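You operate a simulated robot arm through the tools that you are given. There is no shell and no other tool. Be economical: measure what you need, move in short steps, check, and stop when the job is done.

Carry out the task below with a simulated two-armed robot. There is one attempt and no reset: what you move stays moved.

## Task
Take the corner pad from the top of the bead table and leave it on the top of the steam bench. Put the teal panel on the top of the panel stand away on the green mat. Pick up the orange funnel with one hand, pass it to the other hand and put it on the top of the goods table. Take the blue brush and leave it on top of the brown roll on the top of the goods table. Put the short brush on the top of the small wooden table away on the top of the sieve bench. Put the 20 mm grey block from the top of the blue bench on the top of the strip table and the 27 mm grey block on the top of the side tray. Do these in any order.

The check looks at the end state, three seconds after you hand in, the way a careful person would. Anything else that was tipped, shoved, dropped, spilled or broken makes it a failure.

## Robot
Two 7-joint arms with three-finger grippers on one trunk, on a base that drives. Base frame: it is fixed to the floor where the robot stands at the start and does not move with it; the origin is under the middle of the robot, x ahead of it, y to its left, z up; the surface under the hand at the start is at about z = 78. Readings come in cm, rad, newtons and seconds.
The left shoulder is at the start at [7, 14.6, 108.8], the right one opposite. With the tool pointing down near the work surface each hand reaches from about 30 to 68 cm from the robot's upright axis, wherever it stands, measured 20 degrees to its own side. Places, roughly: blue brush (7x4x7 cm) [50, -200, 80]; brown roll (8x8x5 cm) [70, -200, 80]; corner pad (8x8x7 cm) [50, 20, 80]; green mat [0, 1000, 90]; grey block [-600, 900, 75]; orange funnel (8x8x10 cm) [-190, 180, 80]; short brush (5x14x5 cm) [280, -470, 80]; teal panel [-150, -75, 75]; top of the goods table [80, -220, 80]; top of the side tray (24x32 cm) [-366, 558, 80]; top of the sieve bench [280, 130, 80]; top of the steam bench [280, 380, 80]; top of the strip table [-410, 1020, 80]. Payload 2.2 kg a hand.
Tool frame (each hand has its own): the origin (TCP) lies between the finger pads and is the grasp point; the fingertips stand 2.8 cm ahead of it; z points along the fingers, y is the line along which they close. The gripper opens to 10.2 cm. The gripper's body begins 7.1 cm behind the TCP.
Orientation is told as [roll, pitch, yaw] about the base's x, y, z axes, in that order, counted from this pose: with the fingers straight down and closing along the base's y, the tool's x points along the base's -x, its y along +y and its z along -z.

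## Interface
- The arms move only by the tool play_rows. It takes "left_series", "right_series" or both (then of equal length, played together; a hand with none holds still); each is one flat list of numbers, 7 for each row, row after row: the opening, from 0 (shut) to 1 (fully open), then the shift along the base's x, y, z in cm, then the turn, a rotation vector about the base's x, y, z in rad. In form: [claw, tx, ty, tz, wx, wy, wz, claw, tx, ty, tz, wx, wy, wz, ...]. A call has 1 to 20 rows; each row is the pose to reach, as a shift and turn from the pose commanded when the call began. Each row takes 0.2 s and may step no farther than 5 cm and 0.15 rad from the row before; otherwise, or with a gripper value out of range, the whole call is refused. Where a pose cannot be reached the arm comes as near as it can. A force on the tool above 40 N (or 10 N above the force at the start of the call, whichever is more), or a blocked arm, ends the call early, and 0.2 s more pass. The fingers move at their own pace and stop on an object; they squeeze with about 22 N. The grip force told is the motor's: it shows also when the fingers shut on nothing. Time passes only in rows, and 0.2 s behind the last, so rows that repeat a pose let the fingers close. It gives the time, the measured TCP pose, the force on the tool (base axes), the opening and the grip force at its end, in the units of the frame above (readings bear some noise), with the torque about the TCP (base axes, N m) and any sound that the robot's microphone picked up.
- Cameras (640 x 400 px; columns grow to the right, rows downward): "scene" is now at [14.14, 4.34, 131.7]; the picture's right is [0.48, -0.88, 0.00], its down [-0.56, -0.31, -0.77] and it looks along [0.67, 0.37, -0.64] (base axes); focal length 267 px, centre (320, 200). "left" rides on the left gripper at [7.2, 3.8, -8.6] in its tool frame; the picture's right is [-0.46, 0.89, 0.00], its down [-0.60, -0.32, -0.73] and it looks along [-0.65, -0.34, 0.68] (tool axes); focal length 256 px, centre (320, 200). "right" rides on the right gripper at [6.9, 4.4, -8.6] in its tool frame; the picture's right is [-0.53, 0.85, 0.00], its down [-0.58, -0.36, -0.73] and it looks along [-0.62, -0.39, 0.68] (tool axes); focal length 256 px, centre (320, 200). There is no depth. A picture from a camera that has moved, and an enlarged one, comes with that camera's place and axes in the base frame and with its lens. The place of the scene camera against the robot may be out by one fixed shift of up to 1.8 cm in any direction.
- get_image(camera): a new picture of that camera. It takes no simulated time.
- move_column(by): slides the trunk up (or, below 0, down) by that many cm; the arms and the scene camera ride with it, the base frame stays. It gives what a move gives, with no picture.
- steer(legs): drives the robot by 1 to 6 legs, each [ahead, left, turn to the left] in cm, cm and rad, along the robot's own axes; the way and the turn of a leg run together, so that a leg with both is an arc; at most 150 cm and 3.142 rad a leg. The arms and the cameras ride along, it lands a little off, and it stops where it bumps. It gives what a move gives.
- pan_tilt(pan, tilt): turns the head with the scene camera to pan (to the left, within 1.501 rad either way) and tilt (down, from -0.506 to 1.204), counted from straight ahead of the robot. It gives what a move gives.
- zoom(camera, box): a new picture of the part [left, top, right, bottom] of that camera's present view, enlarged. It takes no simulated time.
- close_job(): hands the job in; it is judged then, once.

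Work in short steps. Places have to be worked out from the pictures, the camera data and where the tool is seen: move nearer, look again, correct. Check each grasp and each placing, and mend what went wrong. You have 217 turns and 228 pictures in all, those below and enlarged ones among them. Open the grippers and draw the arms clear of the work before you hand the job in, unless the task says otherwise; then end with one line.

The tools are called after "Call:" as name(argument=value, ...) on one line, values as JSON. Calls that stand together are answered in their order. play_rows: Moves the arms, as the interface text tells. Its arguments: {"type":"object","properties":{"left_series":{"type":"array","items":{"type":"number"}},"right_series":{"type":"array","items":{"type":"number"}}},"required":[]} The other tools are called the same way: move_column (by) slides the trunk up or down; steer (legs) drives the base; pan_tilt (pan, tilt) turns the head that bears the scene camera; get_image (camera) takes a picture; zoom (camera, box) takes an enlarged picture of a part of a camera's view; close_job () hands the job in.

At the start:

```text
t: 0.0
left_eef_pos: [45.36, 37.24, 107.07]
left_tcp_rot: [0.001, 0.002, 0.0]
left_force: [0.2, -0.1, -0.1]
left_ft_torque: [0.03, 0.0, 0.02]
left_grip_width: 10.22
left_grip_force: 0.0
right_eef_pos: [49.03, 0.17, 103.56]
right_tcp_rot: [-0.002, 0.001, 0.002]
right_force: [-0.5, -0.2, 0.0]
right_ft_torque: [0.02, -0.01, 0.01]
right_grip_width: 10.19
right_grip_force: 0.0
trunk travel left (down, up): [-62.5, 31.5]
robot x, y, heading: [-0.31, -0.09, 0.001]
head pan, tilt: [0.497, 0.696]
```

scene: 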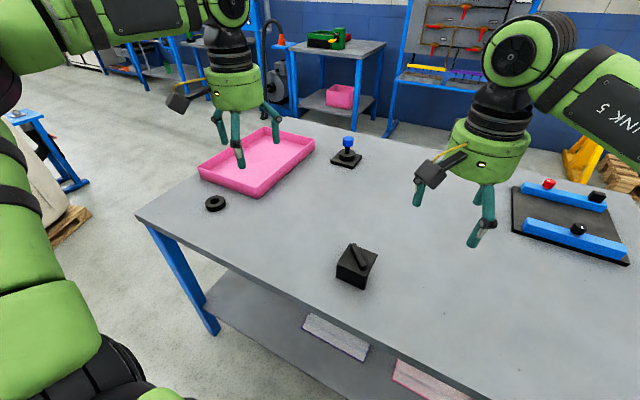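
right: 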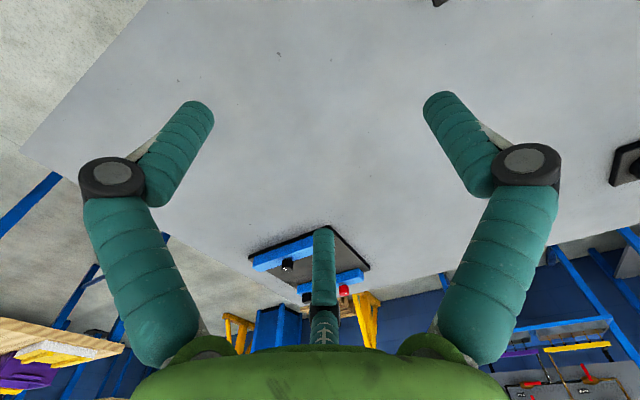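
left: 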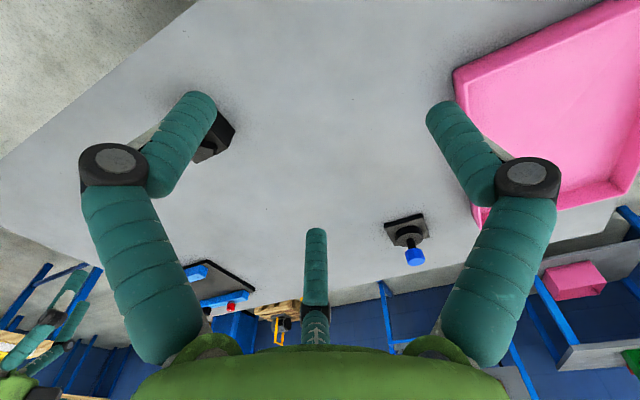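

I begin with the corner pad on the table ahead: a closer look at the black block near (50, 15).

Call:
zoom(camera="scene", box=[300, 220, 420, 300])

Call:
pan_tilt(pan=0.2, tilt=0.9)

Call:
get_image(camera="scene")

```text
5.00 times, centred on (360, 260) of scene
camera zoom: at [14.14, 4.34, 131.7], right [0.48, -0.88, 0.0], down [-0.56, -0.31, -0.77], along [0.67, 0.37, -0.64], focal length 1337 px, centre (120, -100)
```

zoom: 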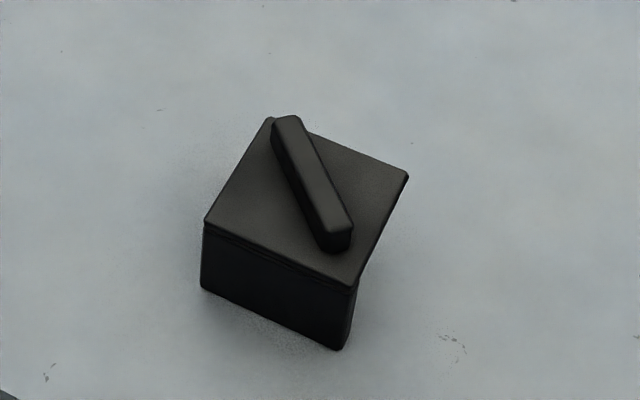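

```text
t: 0.8
left_eef_pos: [45.33, 37.37, 107.05]
left_tcp_rot: [-0.001, 0.0, 0.002]
left_force: [-0.8, -0.9, 1.1]
left_ft_torque: [-0.01, -0.02, -0.02]
left_grip_width: 10.21
left_grip_force: 0.0
right_eef_pos: [48.97, 0.17, 103.62]
right_tcp_rot: [0.0, 0.0, -0.001]
right_force: [0.1, -0.6, -0.9]
right_ft_torque: [0.0, 0.0, 0.02]
right_grip_width: 10.19
right_grip_force: 0.1
trunk travel left (down, up): [-62.5, 31.5]
robot x, y, heading: [0.21, 0.3, -0.002]
head pan, tilt: [0.201, 0.901]
```

```text
223 pictures are left
camera scene: at [14.06, 1.8, 130.06], right [0.2, -0.98, 0.0], down [-0.77, -0.16, -0.62], along [0.61, 0.12, -0.78], focal length 267 px, centre (320, 200)
```

scene: 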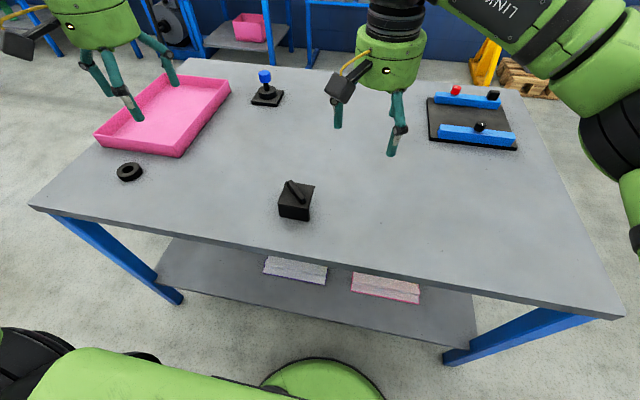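

The block's top is about 7 cm square, aligned with the axes, centred near (50.6, 14.7). I bring the left hand above it and move the right hand aside.

Call:
play_rows(left_series=[1, 1, -4, -1, 0, 0, 0, 1, 2, -8, -2, 0, 0, 0, 1, 3, -12, -4, 0, 0, 0, 1, 4, -16, -6, 0, 0, 0, 1, 5, -20, -8, 0, 0, 0, 1, 5.3, -22.4, -10, 0, 0, 0, 1, 5.3, -22.4, -10, 0, 0, 0], right_series=[1, 0, -3, 0, 0, 0, 0, 1, 0, -6, 0, 0, 0, 0, 1, 0, -9, 0, 0, 0, 0, 1, 0, -12, 0, 0, 0, 0, 1, 0, -15, 0, 0, 0, 0, 1, 0, -18, 0, 0, 0, 0, 1, 0, -18, 0, 0, 0, 0])

Call:
get_image(camera="left")

Call:
get_image(camera="scene")

```text
t: 2.4
left_eef_pos: [50.57, 14.92, 96.96]
left_tcp_rot: [0.0, -0.001, 0.001]
left_force: [-0.4, 0.4, -0.7]
left_ft_torque: [0.0, -0.01, -0.03]
left_grip_width: 10.21
left_grip_force: 0.0
right_eef_pos: [48.75, -17.96, 103.77]
right_tcp_rot: [-0.001, -0.001, -0.002]
right_force: [-0.3, -0.4, 0.9]
right_ft_torque: [0.01, -0.03, -0.01]
right_grip_width: 10.22
right_grip_force: 0.1
trunk travel left (down, up): [-62.5, 31.5]
robot x, y, heading: [0.19, 0.37, 0.001]
head pan, tilt: [0.201, 0.901]
```

```text
222 pictures are left
camera left: at [43.29, 18.85, 105.5], right [0.46, 0.89, 0.0], down [0.6, -0.32, 0.73], along [0.65, -0.34, -0.68], focal length 256 px, centre (320, 200)
```

left: 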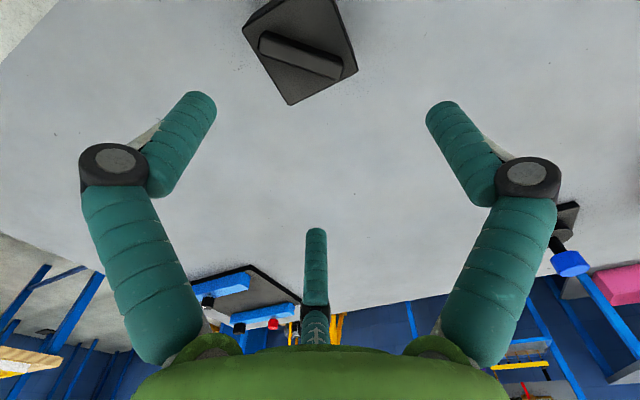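

```text
221 pictures are left
camera scene: at [14.0, 1.89, 130.07], right [0.2, -0.98, 0.0], down [-0.77, -0.16, -0.62], along [0.61, 0.12, -0.78], focal length 267 px, centre (320, 200)
```

scene: 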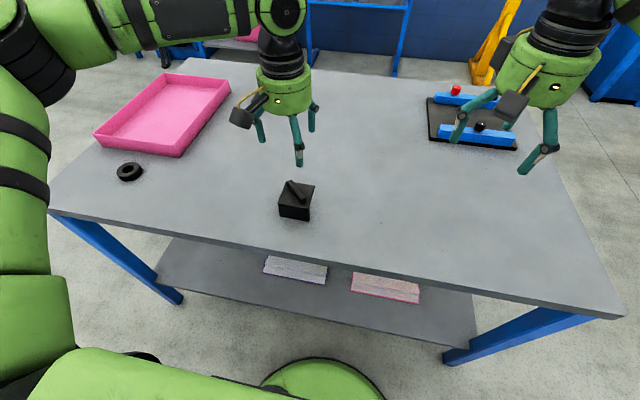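

The hand camera puts the block centre near (48.6, 14.7), i.e. about 2 cm nearer than the scene camera says. I shift the hand back for a clearer hand-camera view.

Call:
play_rows(left_series=[1, -4, 0, 2, 0, 0, 0, 1, -8, 0, 4, 0, 0, 0, 1, -8, 0, 4, 0, 0, 0])

Call:
get_image(camera="left")

```text
t: 3.2
left_eef_pos: [42.7, 15.02, 101.03]
left_tcp_rot: [0.0, 0.001, 0.002]
left_force: [0.6, -1.2, -0.4]
left_ft_torque: [0.01, 0.04, -0.01]
left_grip_width: 10.21
left_grip_force: 0.1
right_eef_pos: [49.08, -17.93, 103.7]
right_tcp_rot: [-0.001, 0.001, 0.0]
right_force: [-1.0, 0.5, -0.2]
right_ft_torque: [0.0, 0.05, 0.0]
right_grip_width: 10.2
right_grip_force: 0.1
trunk travel left (down, up): [-62.5, 31.5]
robot x, y, heading: [0.33, -0.06, -0.003]
head pan, tilt: [0.201, 0.901]
```

```text
220 pictures are left
camera left: at [35.45, 18.82, 109.52], right [0.46, 0.89, 0.0], down [0.61, -0.32, 0.73], along [0.65, -0.34, -0.68], focal length 256 px, centre (320, 200)
```

left: 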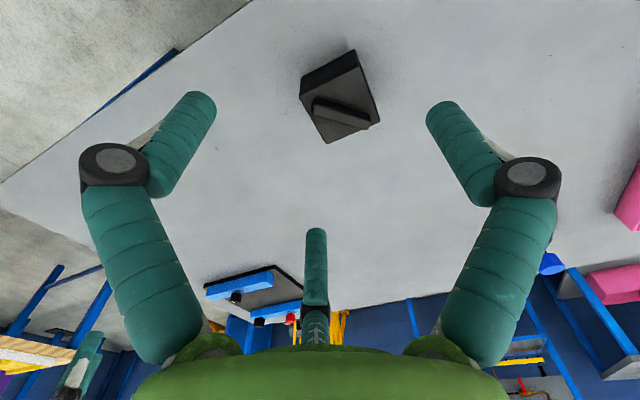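

Consistent: centre (48.6, 14.6), about 6.4 cm wide, top 83.5. I move above it and go down to TCP z ≈ 81.5.

Call:
play_rows(left_series=[1, 4, -0.3, -2, 0, 0, 0, 1, 5.9, -0.4, -5, 0, 0, 0, 1, 5.9, -0.4, -9, 0, 0, 0, 1, 5.9, -0.4, -12, 0, 0, 0, 1, 5.9, -0.4, -15, 0, 0, 0, 1, 5.9, -0.4, -17.5, 0, 0, 0, 1, 5.9, -0.4, -19.5, 0, 0, 0, 1, 5.9, -0.4, -19.5, 0, 0, 0, 0, 5.9, -0.4, -19.5, 0, 0, 0, 0, 5.9, -0.4, -19.5, 0, 0, 0, 0, 5.9, -0.4, -19.5, 0, 0, 0])

Call:
get_image(camera="left")

```text
t: 5.6
left_eef_pos: [47.08, 16.44, 83.19]
left_tcp_rot: [-0.001, -0.006, 0.002]
left_force: [4.4, 0.9, 17.4]
left_ft_torque: [0.06, -0.03, -0.04]
left_grip_width: 7.21
left_grip_force: 22.0
left hand out of reach, approached as far as the arm can: row 5, 6, 7, 8, 9, 10, 11
right_eef_pos: [48.71, -17.93, 103.76]
right_tcp_rot: [0.0, -0.002, 0.001]
right_force: [-0.1, -0.4, -0.5]
right_ft_torque: [0.03, -0.04, 0.01]
right_grip_width: 10.19
right_grip_force: 0.1
trunk travel left (down, up): [-62.5, 31.5]
robot x, y, heading: [-0.21, 0.42, -0.003]
head pan, tilt: [0.201, 0.901]
```

```text
219 pictures are left
camera left: at [39.75, 20.38, 91.66], right [0.46, 0.89, 0.0], down [0.6, -0.32, 0.74], along [0.65, -0.34, -0.68], focal length 256 px, centre (320, 200)
```

left: 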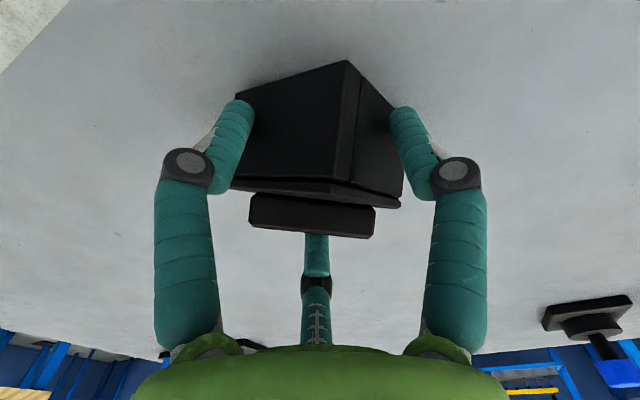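

The hand stopped short of the pose (reach), but the fingers hold at 7.2 cm with 22 N. I lift with the trunk and check.

Call:
move_column(by=6)

Call:
get_image(camera="left")

Call:
get_image(camera="scene")

```text
t: 6.6
left_eef_pos: [46.92, 16.54, 88.91]
left_tcp_rot: [-0.001, 0.0, 0.003]
left_force: [0.5, -0.3, -0.4]
left_ft_torque: [0.0, 0.0, 0.01]
left_grip_width: 5.63
left_grip_force: 21.8
right_eef_pos: [48.92, -17.93, 109.67]
right_tcp_rot: [0.0, 0.001, 0.0]
right_force: [0.8, -0.2, -0.7]
right_ft_torque: [-0.01, 0.05, 0.0]
right_grip_width: 10.22
right_grip_force: 0.0
trunk travel left (down, up): [-68.5, 25.5]
robot x, y, heading: [-0.47, -0.3, 0.004]
head pan, tilt: [0.201, 0.901]
```

```text
218 pictures are left
camera left: at [39.77, 20.46, 97.45], right [0.46, 0.89, 0.0], down [0.6, -0.32, 0.73], along [0.65, -0.34, -0.68], focal length 256 px, centre (320, 200)
```

left: 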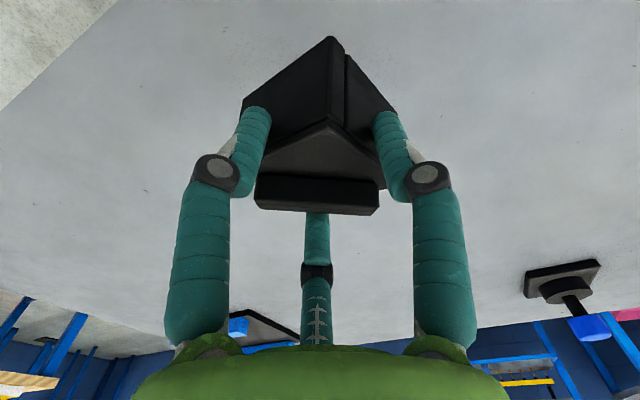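

```text
217 pictures are left
camera scene: at [14.1, 1.81, 136.05], right [0.2, -0.98, 0.0], down [-0.77, -0.16, -0.62], along [0.61, 0.12, -0.78], focal length 267 px, centre (320, 200)
```

scene: 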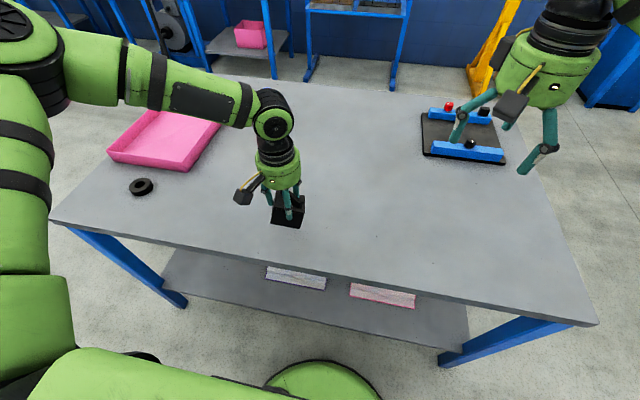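

The grip width changed to 5.6; I zoom in to see how the block sits.

Call:
zoom(camera="scene", box=[220, 140, 340, 240])

Call:
zoom(camera="left", box=[160, 0, 460, 240])

```text
4.00 times, centred on (280, 190) of scene
camera zoom: at [14.1, 1.81, 136.05], right [0.2, -0.98, 0.0], down [-0.77, -0.16, -0.62], along [0.61, 0.12, -0.78], focal length 1070 px, centre (480, 240)
```

zoom: 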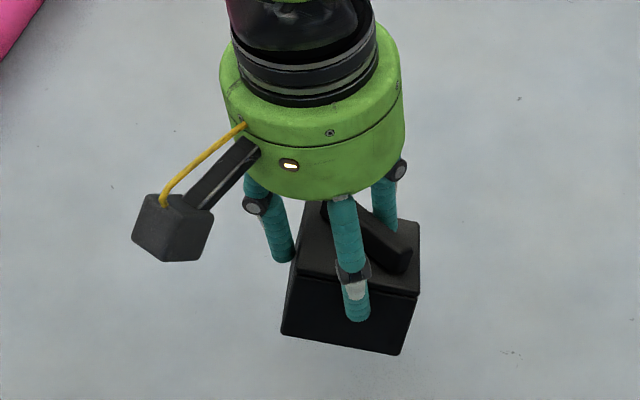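

```text
1.67 times, centred on (310, 120) of left
camera zoom: at [39.77, 20.46, 97.45], right [0.46, 0.89, 0.0], down [0.6, -0.32, 0.73], along [0.65, -0.34, -0.68], focal length 427 px, centre (337, 333)
```

zoom: 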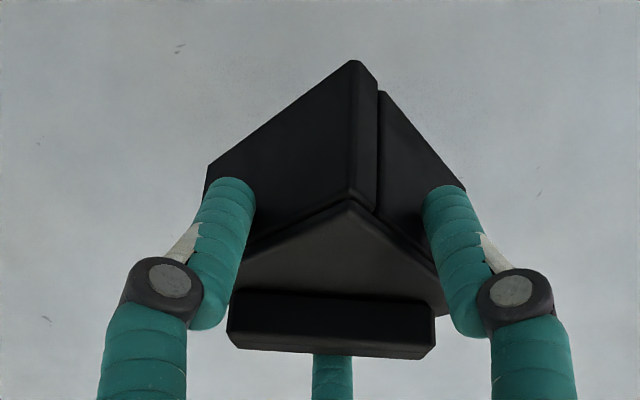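

The hand turns out to have three fingers (one at +y, two on the −y side); the pad is held upright. Now I look around before driving.

Call:
pan_tilt(pan=0.6, tilt=0.25)

Call:
get_image(camera="scene")

Call:
pan_tilt(pan=1.5, tilt=0.35)

Call:
get_image(camera="scene")

Call:
pan_tilt(pan=-1.0, tilt=0.35)

Call:
get_image(camera="scene")

```text
t: 7.6
left_eef_pos: [46.95, 16.66, 88.87]
left_tcp_rot: [-0.001, -0.002, 0.002]
left_force: [0.2, -0.8, -0.5]
left_ft_torque: [-0.04, -0.04, 0.02]
left_grip_width: 5.6
left_grip_force: 22.0
right_eef_pos: [48.77, -17.99, 109.72]
right_tcp_rot: [-0.001, 0.001, -0.001]
right_force: [0.6, -0.1, -0.5]
right_ft_torque: [-0.01, 0.0, 0.02]
right_grip_width: 10.18
right_grip_force: 0.1
trunk travel left (down, up): [-68.5, 25.5]
robot x, y, heading: [-0.21, -0.02, -0.001]
head pan, tilt: [0.6, 0.25]
```

```text
214 pictures are left
camera scene: at [14.38, 5.56, 141.75], right [0.56, -0.83, 0.0], down [-0.2, -0.14, -0.97], along [0.8, 0.55, -0.25], focal length 267 px, centre (320, 200)
```

scene: 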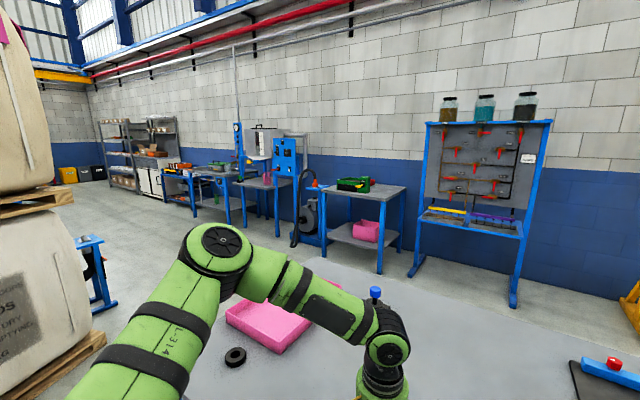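

```text
t: 8.8
left_eef_pos: [46.94, 16.49, 88.9]
left_tcp_rot: [-0.001, -0.002, 0.003]
left_force: [0.6, 0.1, -1.0]
left_ft_torque: [0.01, -0.05, 0.01]
left_grip_width: 5.63
left_grip_force: 22.5
right_eef_pos: [48.77, -17.87, 109.76]
right_tcp_rot: [0.0, 0.0, -0.001]
right_force: [-0.3, 0.5, 0.8]
right_ft_torque: [-0.03, 0.02, 0.02]
right_grip_width: 10.19
right_grip_force: 0.0
trunk travel left (down, up): [-68.5, 25.5]
robot x, y, heading: [-0.33, -0.24, -0.0]
head pan, tilt: [1.499, 0.351]
```

```text
213 pictures are left
camera scene: at [7.35, 9.58, 140.81], right [1.0, -0.07, 0.0], down [-0.02, -0.34, -0.94], along [0.07, 0.94, -0.34], focal length 267 px, centre (320, 200)
```

scene: 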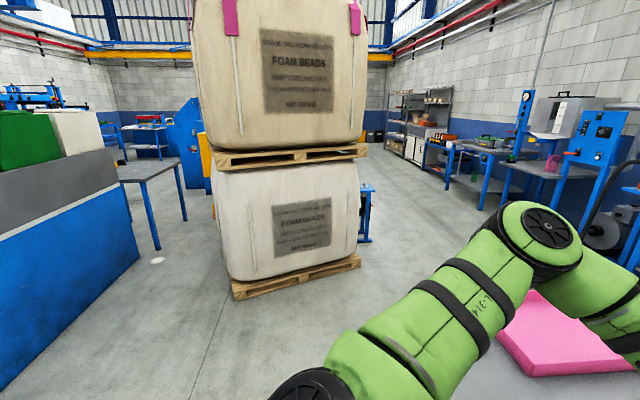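

```text
t: 11.1
left_eef_pos: [46.93, 16.62, 88.98]
left_tcp_rot: [0.0, -0.002, 0.002]
left_force: [-1.3, -0.7, -0.7]
left_ft_torque: [0.02, 0.0, 0.0]
left_grip_width: 5.52
left_grip_force: 22.1
right_eef_pos: [48.75, -17.99, 109.77]
right_tcp_rot: [0.0, -0.002, 0.001]
right_force: [-0.3, -0.3, 0.2]
right_ft_torque: [0.01, -0.01, -0.01]
right_grip_width: 10.21
right_grip_force: 0.1
trunk travel left (down, up): [-68.5, 25.5]
robot x, y, heading: [0.22, -0.24, 0.003]
head pan, tilt: [-1.0, 0.351]
```

```text
212 pictures are left
camera scene: at [11.71, -7.54, 140.81], right [-0.84, -0.54, 0.0], down [-0.19, 0.29, -0.94], along [0.51, -0.79, -0.34], focal length 267 px, centre (320, 200)
```

scene: 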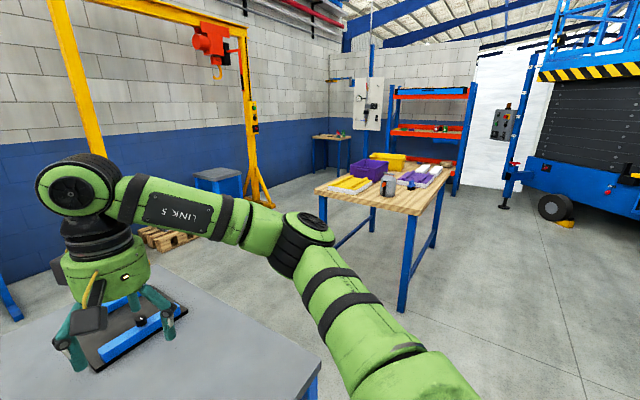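

Path: the bead table spans y −50..80; bead pallet lies at y > 183. I back off, strafe left into the gap at y ≈ 130 and drive ahead to x ≈ 160.

Call:
steer(legs=[[-45, 0, 0], [0, 130, 0], [110, 0, 0], [95, 0, 0]])

Call:
pan_tilt(pan=0.9, tilt=0.4)

Call:
get_image(camera="scene")

```text
t: 29.9
left_eef_pos: [207.35, 148.04, 89.07]
left_tcp_rot: [0.0, -0.002, -0.015]
left_force: [0.3, 0.5, -1.9]
left_ft_torque: [-0.01, 0.0, -0.03]
left_grip_width: 5.32
left_grip_force: 21.6
right_eef_pos: [208.53, 113.43, 109.89]
right_tcp_rot: [0.0, 0.001, -0.018]
right_force: [-0.2, -0.8, 0.6]
right_ft_torque: [0.02, -0.01, 0.02]
right_grip_width: 10.22
right_grip_force: 0.1
trunk travel left (down, up): [-68.5, 25.5]
robot x, y, heading: [159.9, 132.4, -0.016]
head pan, tilt: [-1.0, 0.351]
```

```text
t: 31.7
left_eef_pos: [207.42, 147.99, 89.04]
left_tcp_rot: [0.0, -0.002, -0.016]
left_force: [0.3, -0.7, -0.2]
left_ft_torque: [0.0, -0.02, 0.01]
left_grip_width: 5.31
left_grip_force: 21.9
right_eef_pos: [208.59, 113.55, 109.82]
right_tcp_rot: [0.0, -0.001, -0.015]
right_force: [0.0, -0.4, -0.5]
right_ft_torque: [0.01, 0.03, 0.0]
right_grip_width: 10.2
right_grip_force: 0.0
trunk travel left (down, up): [-68.5, 25.5]
robot x, y, heading: [160.06, 132.24, -0.019]
head pan, tilt: [0.901, 0.4]
```

```text
211 pictures are left
camera scene: at [172.6, 139.58, 140.36], right [0.77, -0.63, 0.0], down [-0.25, -0.3, -0.92], along [0.58, 0.71, -0.39], focal length 267 px, centre (320, 200)
```

scene: 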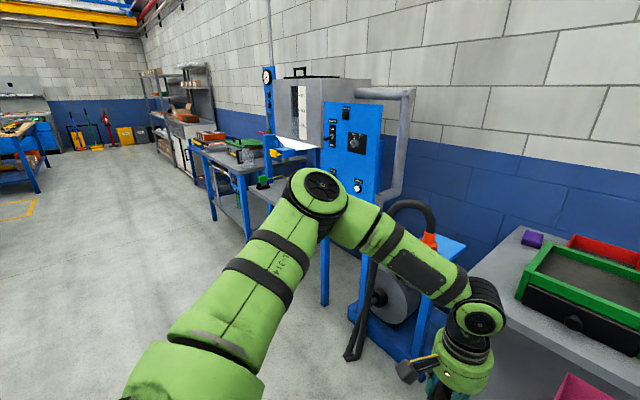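

The grip width drifted slightly, so I check the pad in the hand camera before driving on.

Call:
get_image(camera="left")

Call:
zoom(camera="scene", box=[160, 60, 420, 220])

```text
210 pictures are left
camera left: at [200.14, 151.99, 97.48], right [0.48, 0.88, 0.0], down [0.6, -0.33, 0.73], along [0.64, -0.35, -0.68], focal length 256 px, centre (320, 200)
```

left: 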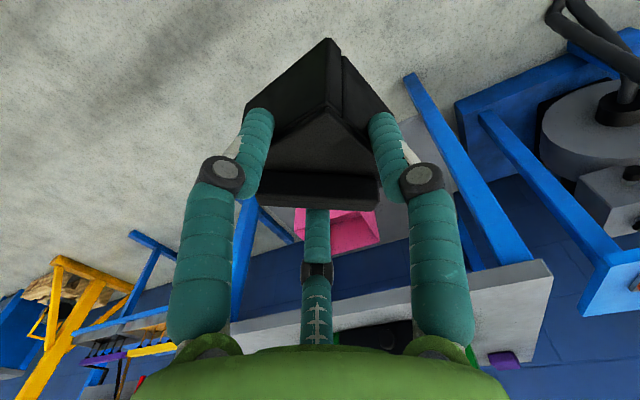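

```text
2.46 times, centred on (290, 140) of scene
camera zoom: at [172.6, 139.58, 140.36], right [0.77, -0.63, 0.0], down [-0.25, -0.3, -0.92], along [0.58, 0.71, -0.39], focal length 658 px, centre (394, 348)
```

zoom: 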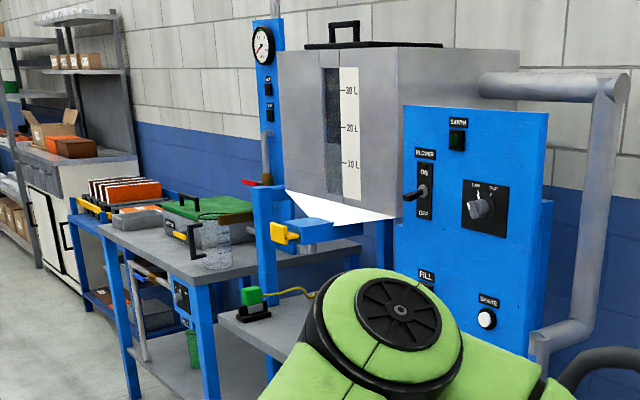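

Pad is held. I strafe left along the benches to about y = 350.

Call:
steer(legs=[[0, 120, 0], [0, 100, 0]])

Call:
pan_tilt(pan=0.2, tilt=0.5)

Call:
get_image(camera="scene")

```text
t: 42.5
left_eef_pos: [210.22, 366.74, 88.95]
left_tcp_rot: [0.0, -0.002, -0.007]
left_force: [0.3, -0.3, -0.5]
left_ft_torque: [-0.01, -0.01, 0.02]
left_grip_width: 5.2
left_grip_force: 21.7
right_eef_pos: [211.7, 332.22, 109.65]
right_tcp_rot: [0.0, 0.0, -0.009]
right_force: [-0.6, -0.5, -0.6]
right_ft_torque: [0.02, -0.03, -0.03]
right_grip_width: 10.2
right_grip_force: 0.2
trunk travel left (down, up): [-68.5, 25.5]
robot x, y, heading: [163.37, 350.63, -0.01]
head pan, tilt: [0.901, 0.4]
```

```text
t: 43.6
left_eef_pos: [210.43, 366.86, 88.97]
left_tcp_rot: [0.001, -0.003, -0.009]
left_force: [-0.7, -0.4, 0.3]
left_ft_torque: [0.03, 0.01, 0.04]
left_grip_width: 5.21
left_grip_force: 21.6
right_eef_pos: [211.62, 332.17, 109.79]
right_tcp_rot: [0.0, 0.0, -0.011]
right_force: [-0.1, 0.2, -1.2]
right_ft_torque: [-0.01, 0.0, 0.0]
right_grip_width: 10.21
right_grip_force: 0.1
trunk travel left (down, up): [-68.5, 25.5]
robot x, y, heading: [162.8, 350.69, -0.013]
head pan, tilt: [0.201, 0.499]
```

```text
208 pictures are left
camera scene: at [178.65, 352.66, 139.45], right [0.19, -0.98, 0.0], down [-0.47, -0.09, -0.88], along [0.86, 0.17, -0.48], focal length 267 px, centre (320, 200)
```

scene: 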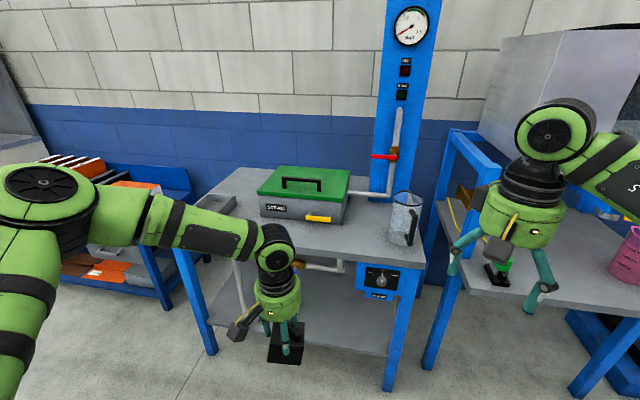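

This is the steam bench (steamer, mug, tray). Free spot in front of the steamer near (257, 386). I raise the trunk, then drive ahead so the left hand comes over it.

Call:
move_column(by=8)

Call:
steer(legs=[[0, 19, 0], [46, 0, 0]])

Call:
pan_tilt(pan=0.2, tilt=0.9)

Call:
get_image(camera="scene")

Call:
get_image(camera="left")

```text
t: 44.8
left_eef_pos: [210.33, 366.81, 96.87]
left_tcp_rot: [0.001, 0.001, -0.009]
left_force: [0.2, 0.5, 0.0]
left_ft_torque: [-0.03, 0.0, 0.05]
left_grip_width: 5.21
left_grip_force: 22.1
right_eef_pos: [211.72, 332.24, 117.76]
right_tcp_rot: [0.0, 0.001, -0.013]
right_force: [-0.5, -0.6, -0.5]
right_ft_torque: [-0.02, 0.0, 0.01]
right_grip_width: 10.21
right_grip_force: 0.0
trunk travel left (down, up): [-76.5, 17.5]
robot x, y, heading: [163.08, 350.45, -0.007]
head pan, tilt: [0.201, 0.499]
```

```text
t: 48.7
left_eef_pos: [256.27, 383.8, 97.02]
left_tcp_rot: [-0.001, -0.003, -0.024]
left_force: [-0.9, 0.2, -1.1]
left_ft_torque: [0.02, -0.04, 0.01]
left_grip_width: 5.16
left_grip_force: 22.3
right_eef_pos: [257.24, 349.23, 117.73]
right_tcp_rot: [0.001, -0.003, -0.025]
right_force: [-0.3, -0.4, 0.0]
right_ft_torque: [-0.02, -0.01, -0.02]
right_grip_width: 10.22
right_grip_force: 0.2
trunk travel left (down, up): [-76.5, 17.5]
robot x, y, heading: [208.96, 368.03, -0.025]
head pan, tilt: [0.201, 0.499]
```

```text
t: 49.5
left_eef_pos: [256.55, 383.82, 96.94]
left_tcp_rot: [-0.001, 0.001, -0.022]
left_force: [0.2, -0.4, -1.2]
left_ft_torque: [0.02, 0.02, -0.01]
left_grip_width: 5.14
left_grip_force: 22.3
right_eef_pos: [257.43, 349.26, 117.81]
right_tcp_rot: [0.001, 0.001, -0.024]
right_force: [0.3, 0.4, -0.5]
right_ft_torque: [0.03, 0.02, 0.01]
right_grip_width: 10.17
right_grip_force: 0.1
trunk travel left (down, up): [-76.5, 17.5]
robot x, y, heading: [208.95, 368.12, -0.025]
head pan, tilt: [0.201, 0.901]
```

```text
207 pictures are left
camera scene: at [223.16, 369.93, 144.06], right [0.18, -0.98, 0.0], down [-0.77, -0.14, -0.62], along [0.61, 0.11, -0.78], focal length 267 px, centre (320, 200)
```

scene: 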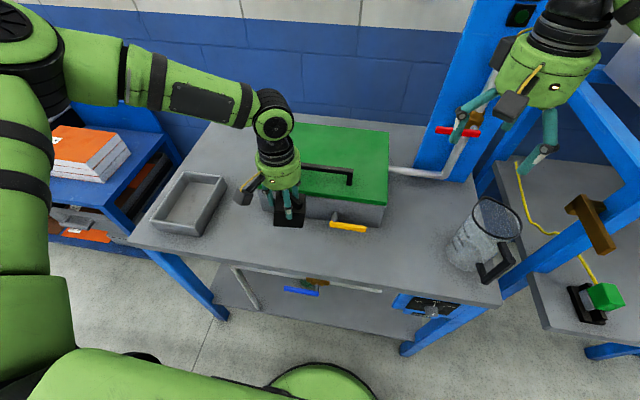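

```text
206 pictures are left
camera left: at [249.27, 387.92, 105.48], right [0.49, 0.87, 0.0], down [0.6, -0.33, 0.73], along [0.64, -0.36, -0.68], focal length 256 px, centre (320, 200)
```

left: 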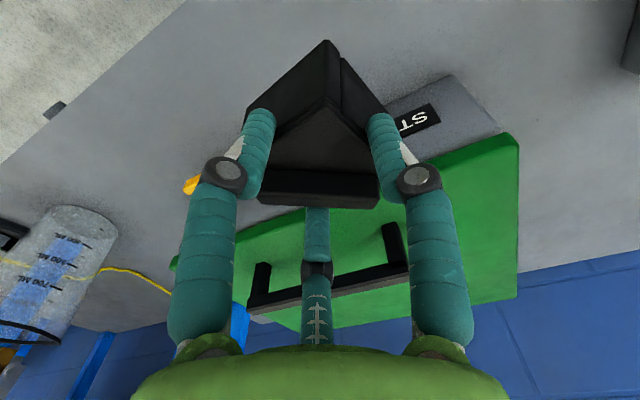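

Free band between bench edge (x≈247.5) and steamer (x≈264.5): I centre the pad at x≈255 and lower with the trunk.

Call:
play_rows(left_series=[0, -1, 0, 0, 0, 0, 0, 0, -1.5, 0.5, 0, 0, 0, 0])

Call:
move_column(by=-10.5)

Call:
get_image(camera="left")

Call:
get_image(camera="scene")

```text
t: 50.1
left_eef_pos: [254.87, 384.48, 96.97]
left_tcp_rot: [0.001, 0.0, -0.024]
left_force: [0.1, 0.0, -0.4]
left_ft_torque: [0.02, -0.02, 0.0]
left_grip_width: 5.13
left_grip_force: 22.2
right_eef_pos: [257.37, 349.41, 117.75]
right_tcp_rot: [-0.001, -0.001, -0.024]
right_force: [0.0, 1.1, -0.3]
right_ft_torque: [-0.03, -0.03, 0.02]
right_grip_width: 10.22
right_grip_force: 0.2
trunk travel left (down, up): [-76.5, 17.5]
robot x, y, heading: [209.12, 368.45, -0.025]
head pan, tilt: [0.201, 0.901]
```

```text
t: 51.4
left_eef_pos: [255.08, 384.17, 87.42]
left_tcp_rot: [-0.002, -0.018, -0.023]
left_force: [-5.6, 1.5, 21.6]
left_ft_torque: [0.05, 0.19, 0.0]
left_grip_width: 5.12
left_grip_force: 21.9
right_eef_pos: [257.22, 349.48, 107.49]
right_tcp_rot: [0.0, -0.003, -0.021]
right_force: [-0.7, 1.2, -0.1]
right_ft_torque: [-0.03, 0.03, -0.01]
right_grip_width: 10.22
right_grip_force: 0.0
trunk travel left (down, up): [-66.1, 27.9]
robot x, y, heading: [209.26, 368.43, -0.023]
head pan, tilt: [0.201, 0.901]
stopped: the force on the tool passed its limit at 41 N (the readings are from after the stop); the commanded pose is now the measured one
```

```text
205 pictures are left
camera left: at [247.86, 388.34, 95.77], right [0.49, 0.87, 0.01], down [0.58, -0.33, 0.74], along [0.65, -0.36, -0.67], focal length 256 px, centre (320, 200)
```

left: 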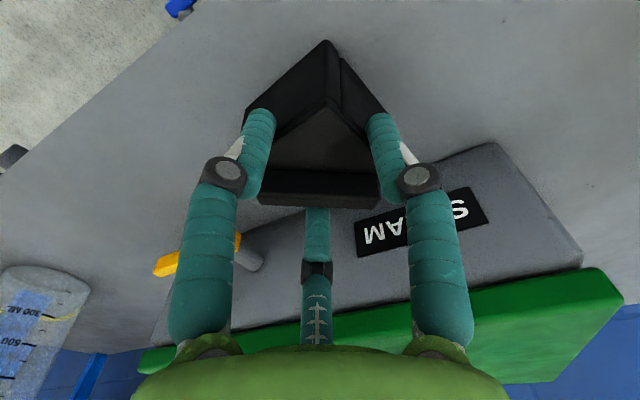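

```text
204 pictures are left
camera scene: at [222.9, 369.95, 133.71], right [0.18, -0.98, 0.0], down [-0.77, -0.14, -0.62], along [0.61, 0.11, -0.78], focal length 267 px, centre (320, 200)
```

scene: 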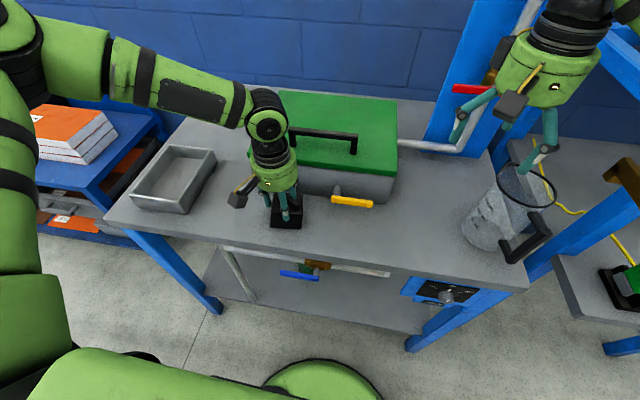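

Contact at TCP 87.4, so the pad is on the bench. I ease up slightly and open.

Call:
play_rows(left_series=[0, 0, 0, 0.4, 0, 0, 0, 0.6, 0, 0, 0.4, 0, 0, 0, 1, 0, 0, 0.4, 0, 0, 0, 1, 0, 0, 0.4, 0, 0, 0])

Call:
get_image(camera="left")

```text
t: 52.4
left_eef_pos: [255.28, 384.29, 87.48]
left_tcp_rot: [-0.003, -0.015, -0.023]
left_force: [0.3, 0.1, -0.8]
left_ft_torque: [-0.01, -0.01, 0.03]
left_grip_width: 10.2
left_grip_force: 0.0
right_eef_pos: [257.39, 349.38, 107.41]
right_tcp_rot: [-0.001, -0.002, -0.023]
right_force: [-0.9, -1.0, -1.3]
right_ft_torque: [0.02, -0.01, -0.02]
right_grip_width: 10.22
right_grip_force: 0.0
trunk travel left (down, up): [-66.1, 27.9]
robot x, y, heading: [208.95, 368.72, -0.025]
head pan, tilt: [0.201, 0.901]
```

```text
203 pictures are left
camera left: at [247.98, 388.41, 95.9], right [0.48, 0.87, 0.0], down [0.59, -0.33, 0.74], along [0.65, -0.36, -0.67], focal length 256 px, centre (320, 200)
```

left: 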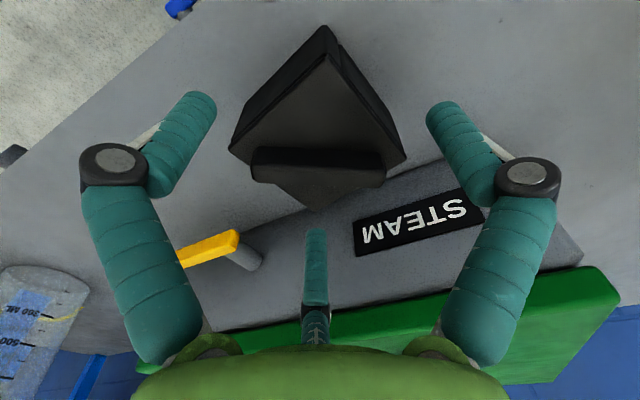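

The pad stands released on the bench. I rise straight up with the trunk and back away, then look at it.

Call:
move_column(by=14)

Call:
steer(legs=[[-46, 0, 0.025]])

Call:
pan_tilt(pan=0.3, tilt=0.6)

Call:
get_image(camera="scene")

```text
t: 54.1
left_eef_pos: [255.27, 384.33, 101.45]
left_tcp_rot: [-0.005, -0.016, -0.024]
left_force: [0.8, -0.5, 0.5]
left_ft_torque: [-0.01, 0.0, 0.03]
left_grip_width: 10.2
left_grip_force: 0.1
right_eef_pos: [257.36, 349.52, 121.39]
right_tcp_rot: [0.001, -0.002, -0.022]
right_force: [-0.4, -0.1, -0.4]
right_ft_torque: [0.01, 0.0, -0.04]
right_grip_width: 10.2
right_grip_force: 0.2
trunk travel left (down, up): [-80.1, 13.9]
robot x, y, heading: [208.43, 368.12, -0.02]
head pan, tilt: [0.201, 0.901]
```

```text
t: 56.9
left_eef_pos: [207.64, 386.1, 101.48]
left_tcp_rot: [-0.004, -0.015, 0.011]
left_force: [-0.2, -0.7, -0.8]
left_ft_torque: [0.0, 0.0, 0.01]
left_grip_width: 10.19
left_grip_force: 0.1
right_eef_pos: [210.91, 351.23, 121.25]
right_tcp_rot: [-0.001, 0.002, 0.008]
right_force: [0.2, -0.1, -0.4]
right_ft_torque: [0.01, 0.01, 0.0]
right_grip_width: 10.21
right_grip_force: 0.1
trunk travel left (down, up): [-80.1, 13.9]
robot x, y, heading: [161.86, 368.84, 0.008]
head pan, tilt: [0.201, 0.901]
```

```text
t: 57.7
left_eef_pos: [207.6, 386.11, 101.54]
left_tcp_rot: [-0.004, -0.017, 0.011]
left_force: [-0.8, 0.6, 0.5]
left_ft_torque: [-0.01, -0.04, -0.04]
left_grip_width: 10.18
left_grip_force: 0.0
right_eef_pos: [210.76, 351.3, 121.35]
right_tcp_rot: [0.0, 0.0, 0.008]
right_force: [1.6, 0.1, -0.3]
right_ft_torque: [0.02, -0.02, 0.0]
right_grip_width: 10.21
right_grip_force: 0.0
trunk travel left (down, up): [-80.1, 13.9]
robot x, y, heading: [161.93, 368.65, 0.007]
head pan, tilt: [0.3, 0.6]
```

```text
202 pictures are left
camera scene: at [176.85, 371.79, 150.17], right [0.3, -0.95, 0.0], down [-0.54, -0.17, -0.82], along [0.79, 0.25, -0.57], focal length 267 px, centre (320, 200)
```

scene: 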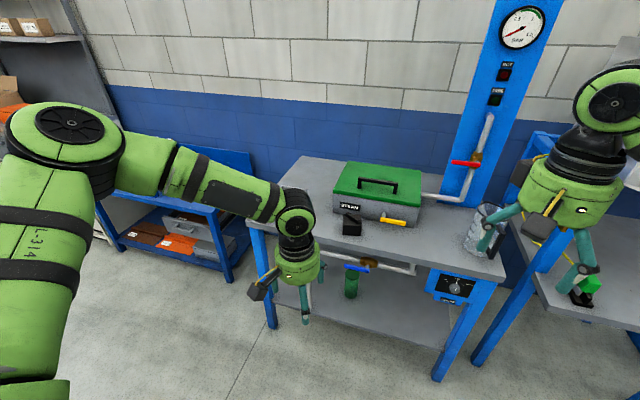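

Pad is placed properly. Next the orange funnel at (−190, 180): I turn around to face −x and look.

Call:
steer(legs=[[0, 0, 3.13]])

Call:
pan_tilt(pan=0.4, tilt=0.2)

Call:
get_image(camera="scene")

Call:
pan_tilt(pan=-0.7, tilt=0.2)

Call:
get_image(camera="scene")

```text
t: 65.4
left_eef_pos: [115.48, 353.03, 101.64]
left_tcp_rot: [-0.004, -0.016, 3.115]
left_force: [0.4, -0.2, 0.0]
left_ft_torque: [-0.02, -0.01, -0.01]
left_grip_width: 10.2
left_grip_force: 0.0
right_eef_pos: [113.57, 388.11, 121.39]
right_tcp_rot: [-0.003, -0.001, 3.113]
right_force: [-0.8, 1.0, -0.8]
right_ft_torque: [0.01, 0.01, -0.01]
right_grip_width: 10.2
right_grip_force: 0.1
trunk travel left (down, up): [-80.1, 13.9]
robot x, y, heading: [161.95, 369.09, 3.114]
head pan, tilt: [0.3, 0.6]
```

```text
t: 66.2
left_eef_pos: [115.52, 353.12, 101.51]
left_tcp_rot: [-0.005, -0.014, 3.115]
left_force: [0.0, 0.2, -0.2]
left_ft_torque: [-0.01, 0.01, -0.01]
left_grip_width: 10.21
left_grip_force: 0.1
right_eef_pos: [113.54, 388.11, 121.52]
right_tcp_rot: [-0.001, 0.001, 3.114]
right_force: [0.4, 0.2, 0.5]
right_ft_torque: [0.0, -0.02, -0.02]
right_grip_width: 10.2
right_grip_force: 0.1
trunk travel left (down, up): [-80.1, 13.9]
robot x, y, heading: [161.84, 368.71, 3.11]
head pan, tilt: [0.4, 0.201]
```

```text
201 pictures are left
camera scene: at [149.82, 365.81, 153.84], right [-0.36, 0.93, 0.0], down [0.19, 0.07, -0.98], along [-0.91, -0.36, -0.2], focal length 267 px, centre (320, 200)
```

scene: 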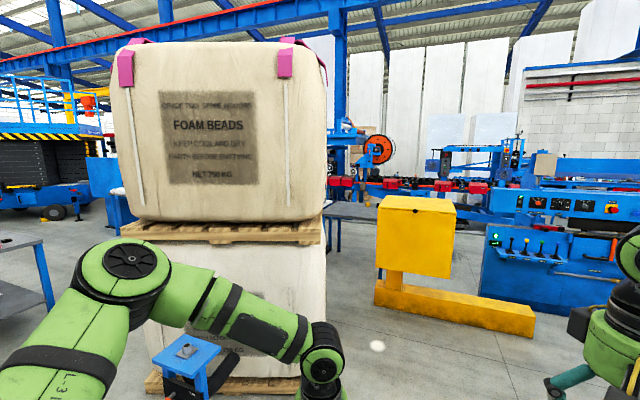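

```text
t: 67.6
left_eef_pos: [115.41, 353.18, 101.56]
left_tcp_rot: [-0.002, -0.015, 3.113]
left_force: [0.8, 0.5, -0.2]
left_ft_torque: [0.04, 0.02, 0.03]
left_grip_width: 10.2
left_grip_force: 0.0
right_eef_pos: [113.6, 388.08, 121.43]
right_tcp_rot: [-0.001, 0.001, 3.114]
right_force: [0.3, 0.2, 0.6]
right_ft_torque: [0.05, 0.01, 0.0]
right_grip_width: 10.2
right_grip_force: 0.0
trunk travel left (down, up): [-80.1, 13.9]
robot x, y, heading: [162.06, 368.46, 3.114]
head pan, tilt: [-0.7, 0.201]
```

```text
200 pictures are left
camera scene: at [151.53, 375.39, 153.85], right [0.66, 0.75, 0.0], down [0.15, -0.13, -0.98], along [-0.73, 0.65, -0.2], focal length 267 px, centre (320, 200)
```

scene: 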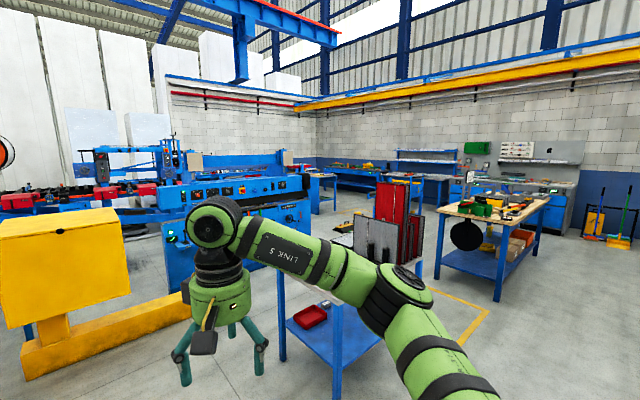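

The funnel site lies beyond the bead pallet; I return along the known corridor at y ≈ 130, now facing −x, and look from there.

Call:
steer(legs=[[-10, 0, 0.02], [0, 120, 0], [0, 118, 0], [115, 0, 0], [95, 0, 0]])

Call:
pan_tilt(pan=-0.3, tilt=0.4)

Call:
get_image(camera="scene")

Call:
pan_tilt(pan=0.9, tilt=0.3)

Call:
get_image(camera="scene")

```text
t: 90.0
left_eef_pos: [-84.6, 118.37, 101.68]
left_tcp_rot: [-0.002, -0.015, 3.123]
left_force: [0.5, -0.3, -0.2]
left_ft_torque: [-0.02, -0.01, -0.01]
left_grip_width: 10.19
left_grip_force: 0.0
right_eef_pos: [-86.97, 153.18, 121.42]
right_tcp_rot: [0.0, 0.0, 3.122]
right_force: [-0.1, -0.2, 0.3]
right_ft_torque: [0.0, 0.0, 0.0]
right_grip_width: 10.22
right_grip_force: 0.0
trunk travel left (down, up): [-80.1, 13.9]
robot x, y, heading: [-38.51, 134.13, 3.124]
head pan, tilt: [-0.7, 0.201]
```

```text
t: 90.9
left_eef_pos: [-84.72, 118.3, 101.53]
left_tcp_rot: [-0.003, -0.016, 3.124]
left_force: [1.2, 0.1, 0.0]
left_ft_torque: [0.0, 0.0, 0.03]
left_grip_width: 10.22
left_grip_force: 0.1
right_eef_pos: [-86.99, 153.21, 121.35]
right_tcp_rot: [0.0, 0.001, 3.123]
right_force: [0.1, 0.2, 0.2]
right_ft_torque: [0.0, -0.02, 0.02]
right_grip_width: 10.21
right_grip_force: 0.0
trunk travel left (down, up): [-80.1, 13.9]
robot x, y, heading: [-38.6, 134.26, 3.125]
head pan, tilt: [-0.3, 0.4]
```

```text
199 pictures are left
camera scene: at [-50.69, 137.67, 151.99], right [0.31, 0.95, 0.0], down [0.37, -0.12, -0.92], along [-0.87, 0.29, -0.39], focal length 267 px, centre (320, 200)
```

scene: 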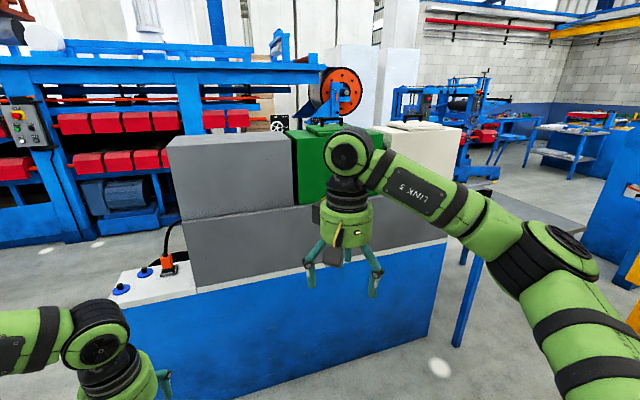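

```text
t: 92.3
left_eef_pos: [-84.69, 118.3, 101.59]
left_tcp_rot: [-0.005, -0.015, 3.124]
left_force: [0.3, -0.5, 0.0]
left_ft_torque: [0.04, 0.01, -0.02]
left_grip_width: 10.2
left_grip_force: 0.0
right_eef_pos: [-87.02, 153.26, 121.39]
right_tcp_rot: [-0.002, 0.001, 3.123]
right_force: [-0.7, -0.1, -0.4]
right_ft_torque: [-0.01, 0.01, 0.02]
right_grip_width: 10.2
right_grip_force: 0.1
trunk travel left (down, up): [-80.1, 13.9]
robot x, y, heading: [-38.35, 134.37, 3.124]
head pan, tilt: [0.901, 0.3]
```

```text
198 pictures are left
camera scene: at [-47.81, 127.56, 152.92], right [-0.77, 0.64, 0.0], down [0.19, 0.23, -0.96], along [-0.61, -0.74, -0.3], focal length 267 px, centre (320, 200)
```

scene: 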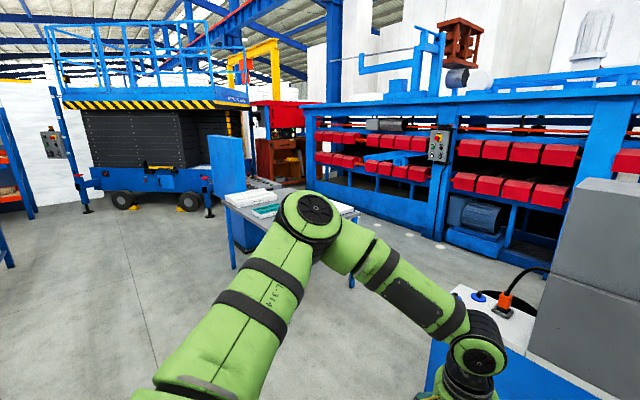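

The funnel isn't visible yet; I raise the view and zoom in on the blue machine and its surroundings.

Call:
pan_tilt(pan=0.15, tilt=0.45)

Call:
get_image(camera="scene")

Call:
zoom(camera="scene", box=[100, 60, 500, 310])

```text
t: 93.4
left_eef_pos: [-84.64, 118.3, 101.46]
left_tcp_rot: [-0.005, -0.015, 3.125]
left_force: [-0.5, 0.1, -0.3]
left_ft_torque: [-0.01, 0.04, 0.0]
left_grip_width: 10.19
left_grip_force: 0.1
right_eef_pos: [-87.07, 153.23, 121.4]
right_tcp_rot: [0.001, -0.001, 3.123]
right_force: [-0.7, -0.2, 0.0]
right_ft_torque: [-0.04, 0.01, 0.0]
right_grip_width: 10.18
right_grip_force: 0.1
trunk travel left (down, up): [-80.1, 13.9]
robot x, y, heading: [-38.37, 134.73, 3.125]
head pan, tilt: [0.15, 0.45]
```

```text
197 pictures are left
camera scene: at [-50.99, 133.54, 151.53], right [-0.13, 0.99, 0.0], down [0.43, 0.06, -0.9], along [-0.89, -0.12, -0.44], focal length 267 px, centre (320, 200)
```

scene: 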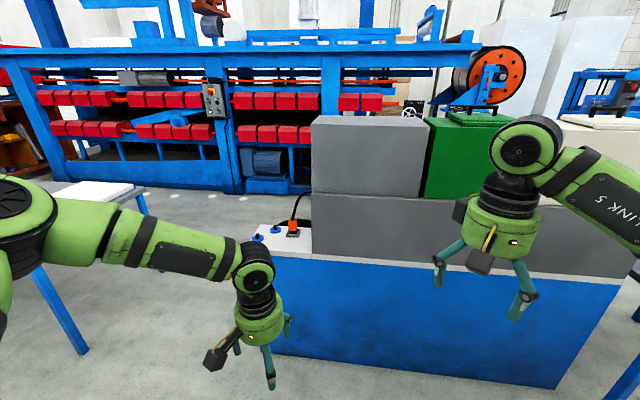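

```text
1.60 times, centred on (300, 185) of scene
camera zoom: at [-50.99, 133.54, 151.53], right [-0.13, 0.99, 0.0], down [0.43, 0.06, -0.9], along [-0.89, -0.12, -0.44], focal length 428 px, centre (352, 224)
```

zoom: 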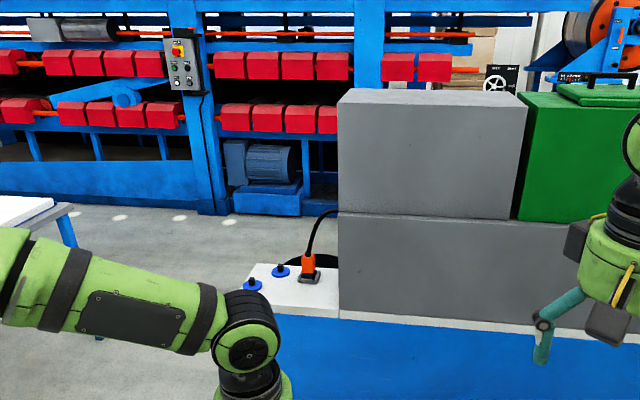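

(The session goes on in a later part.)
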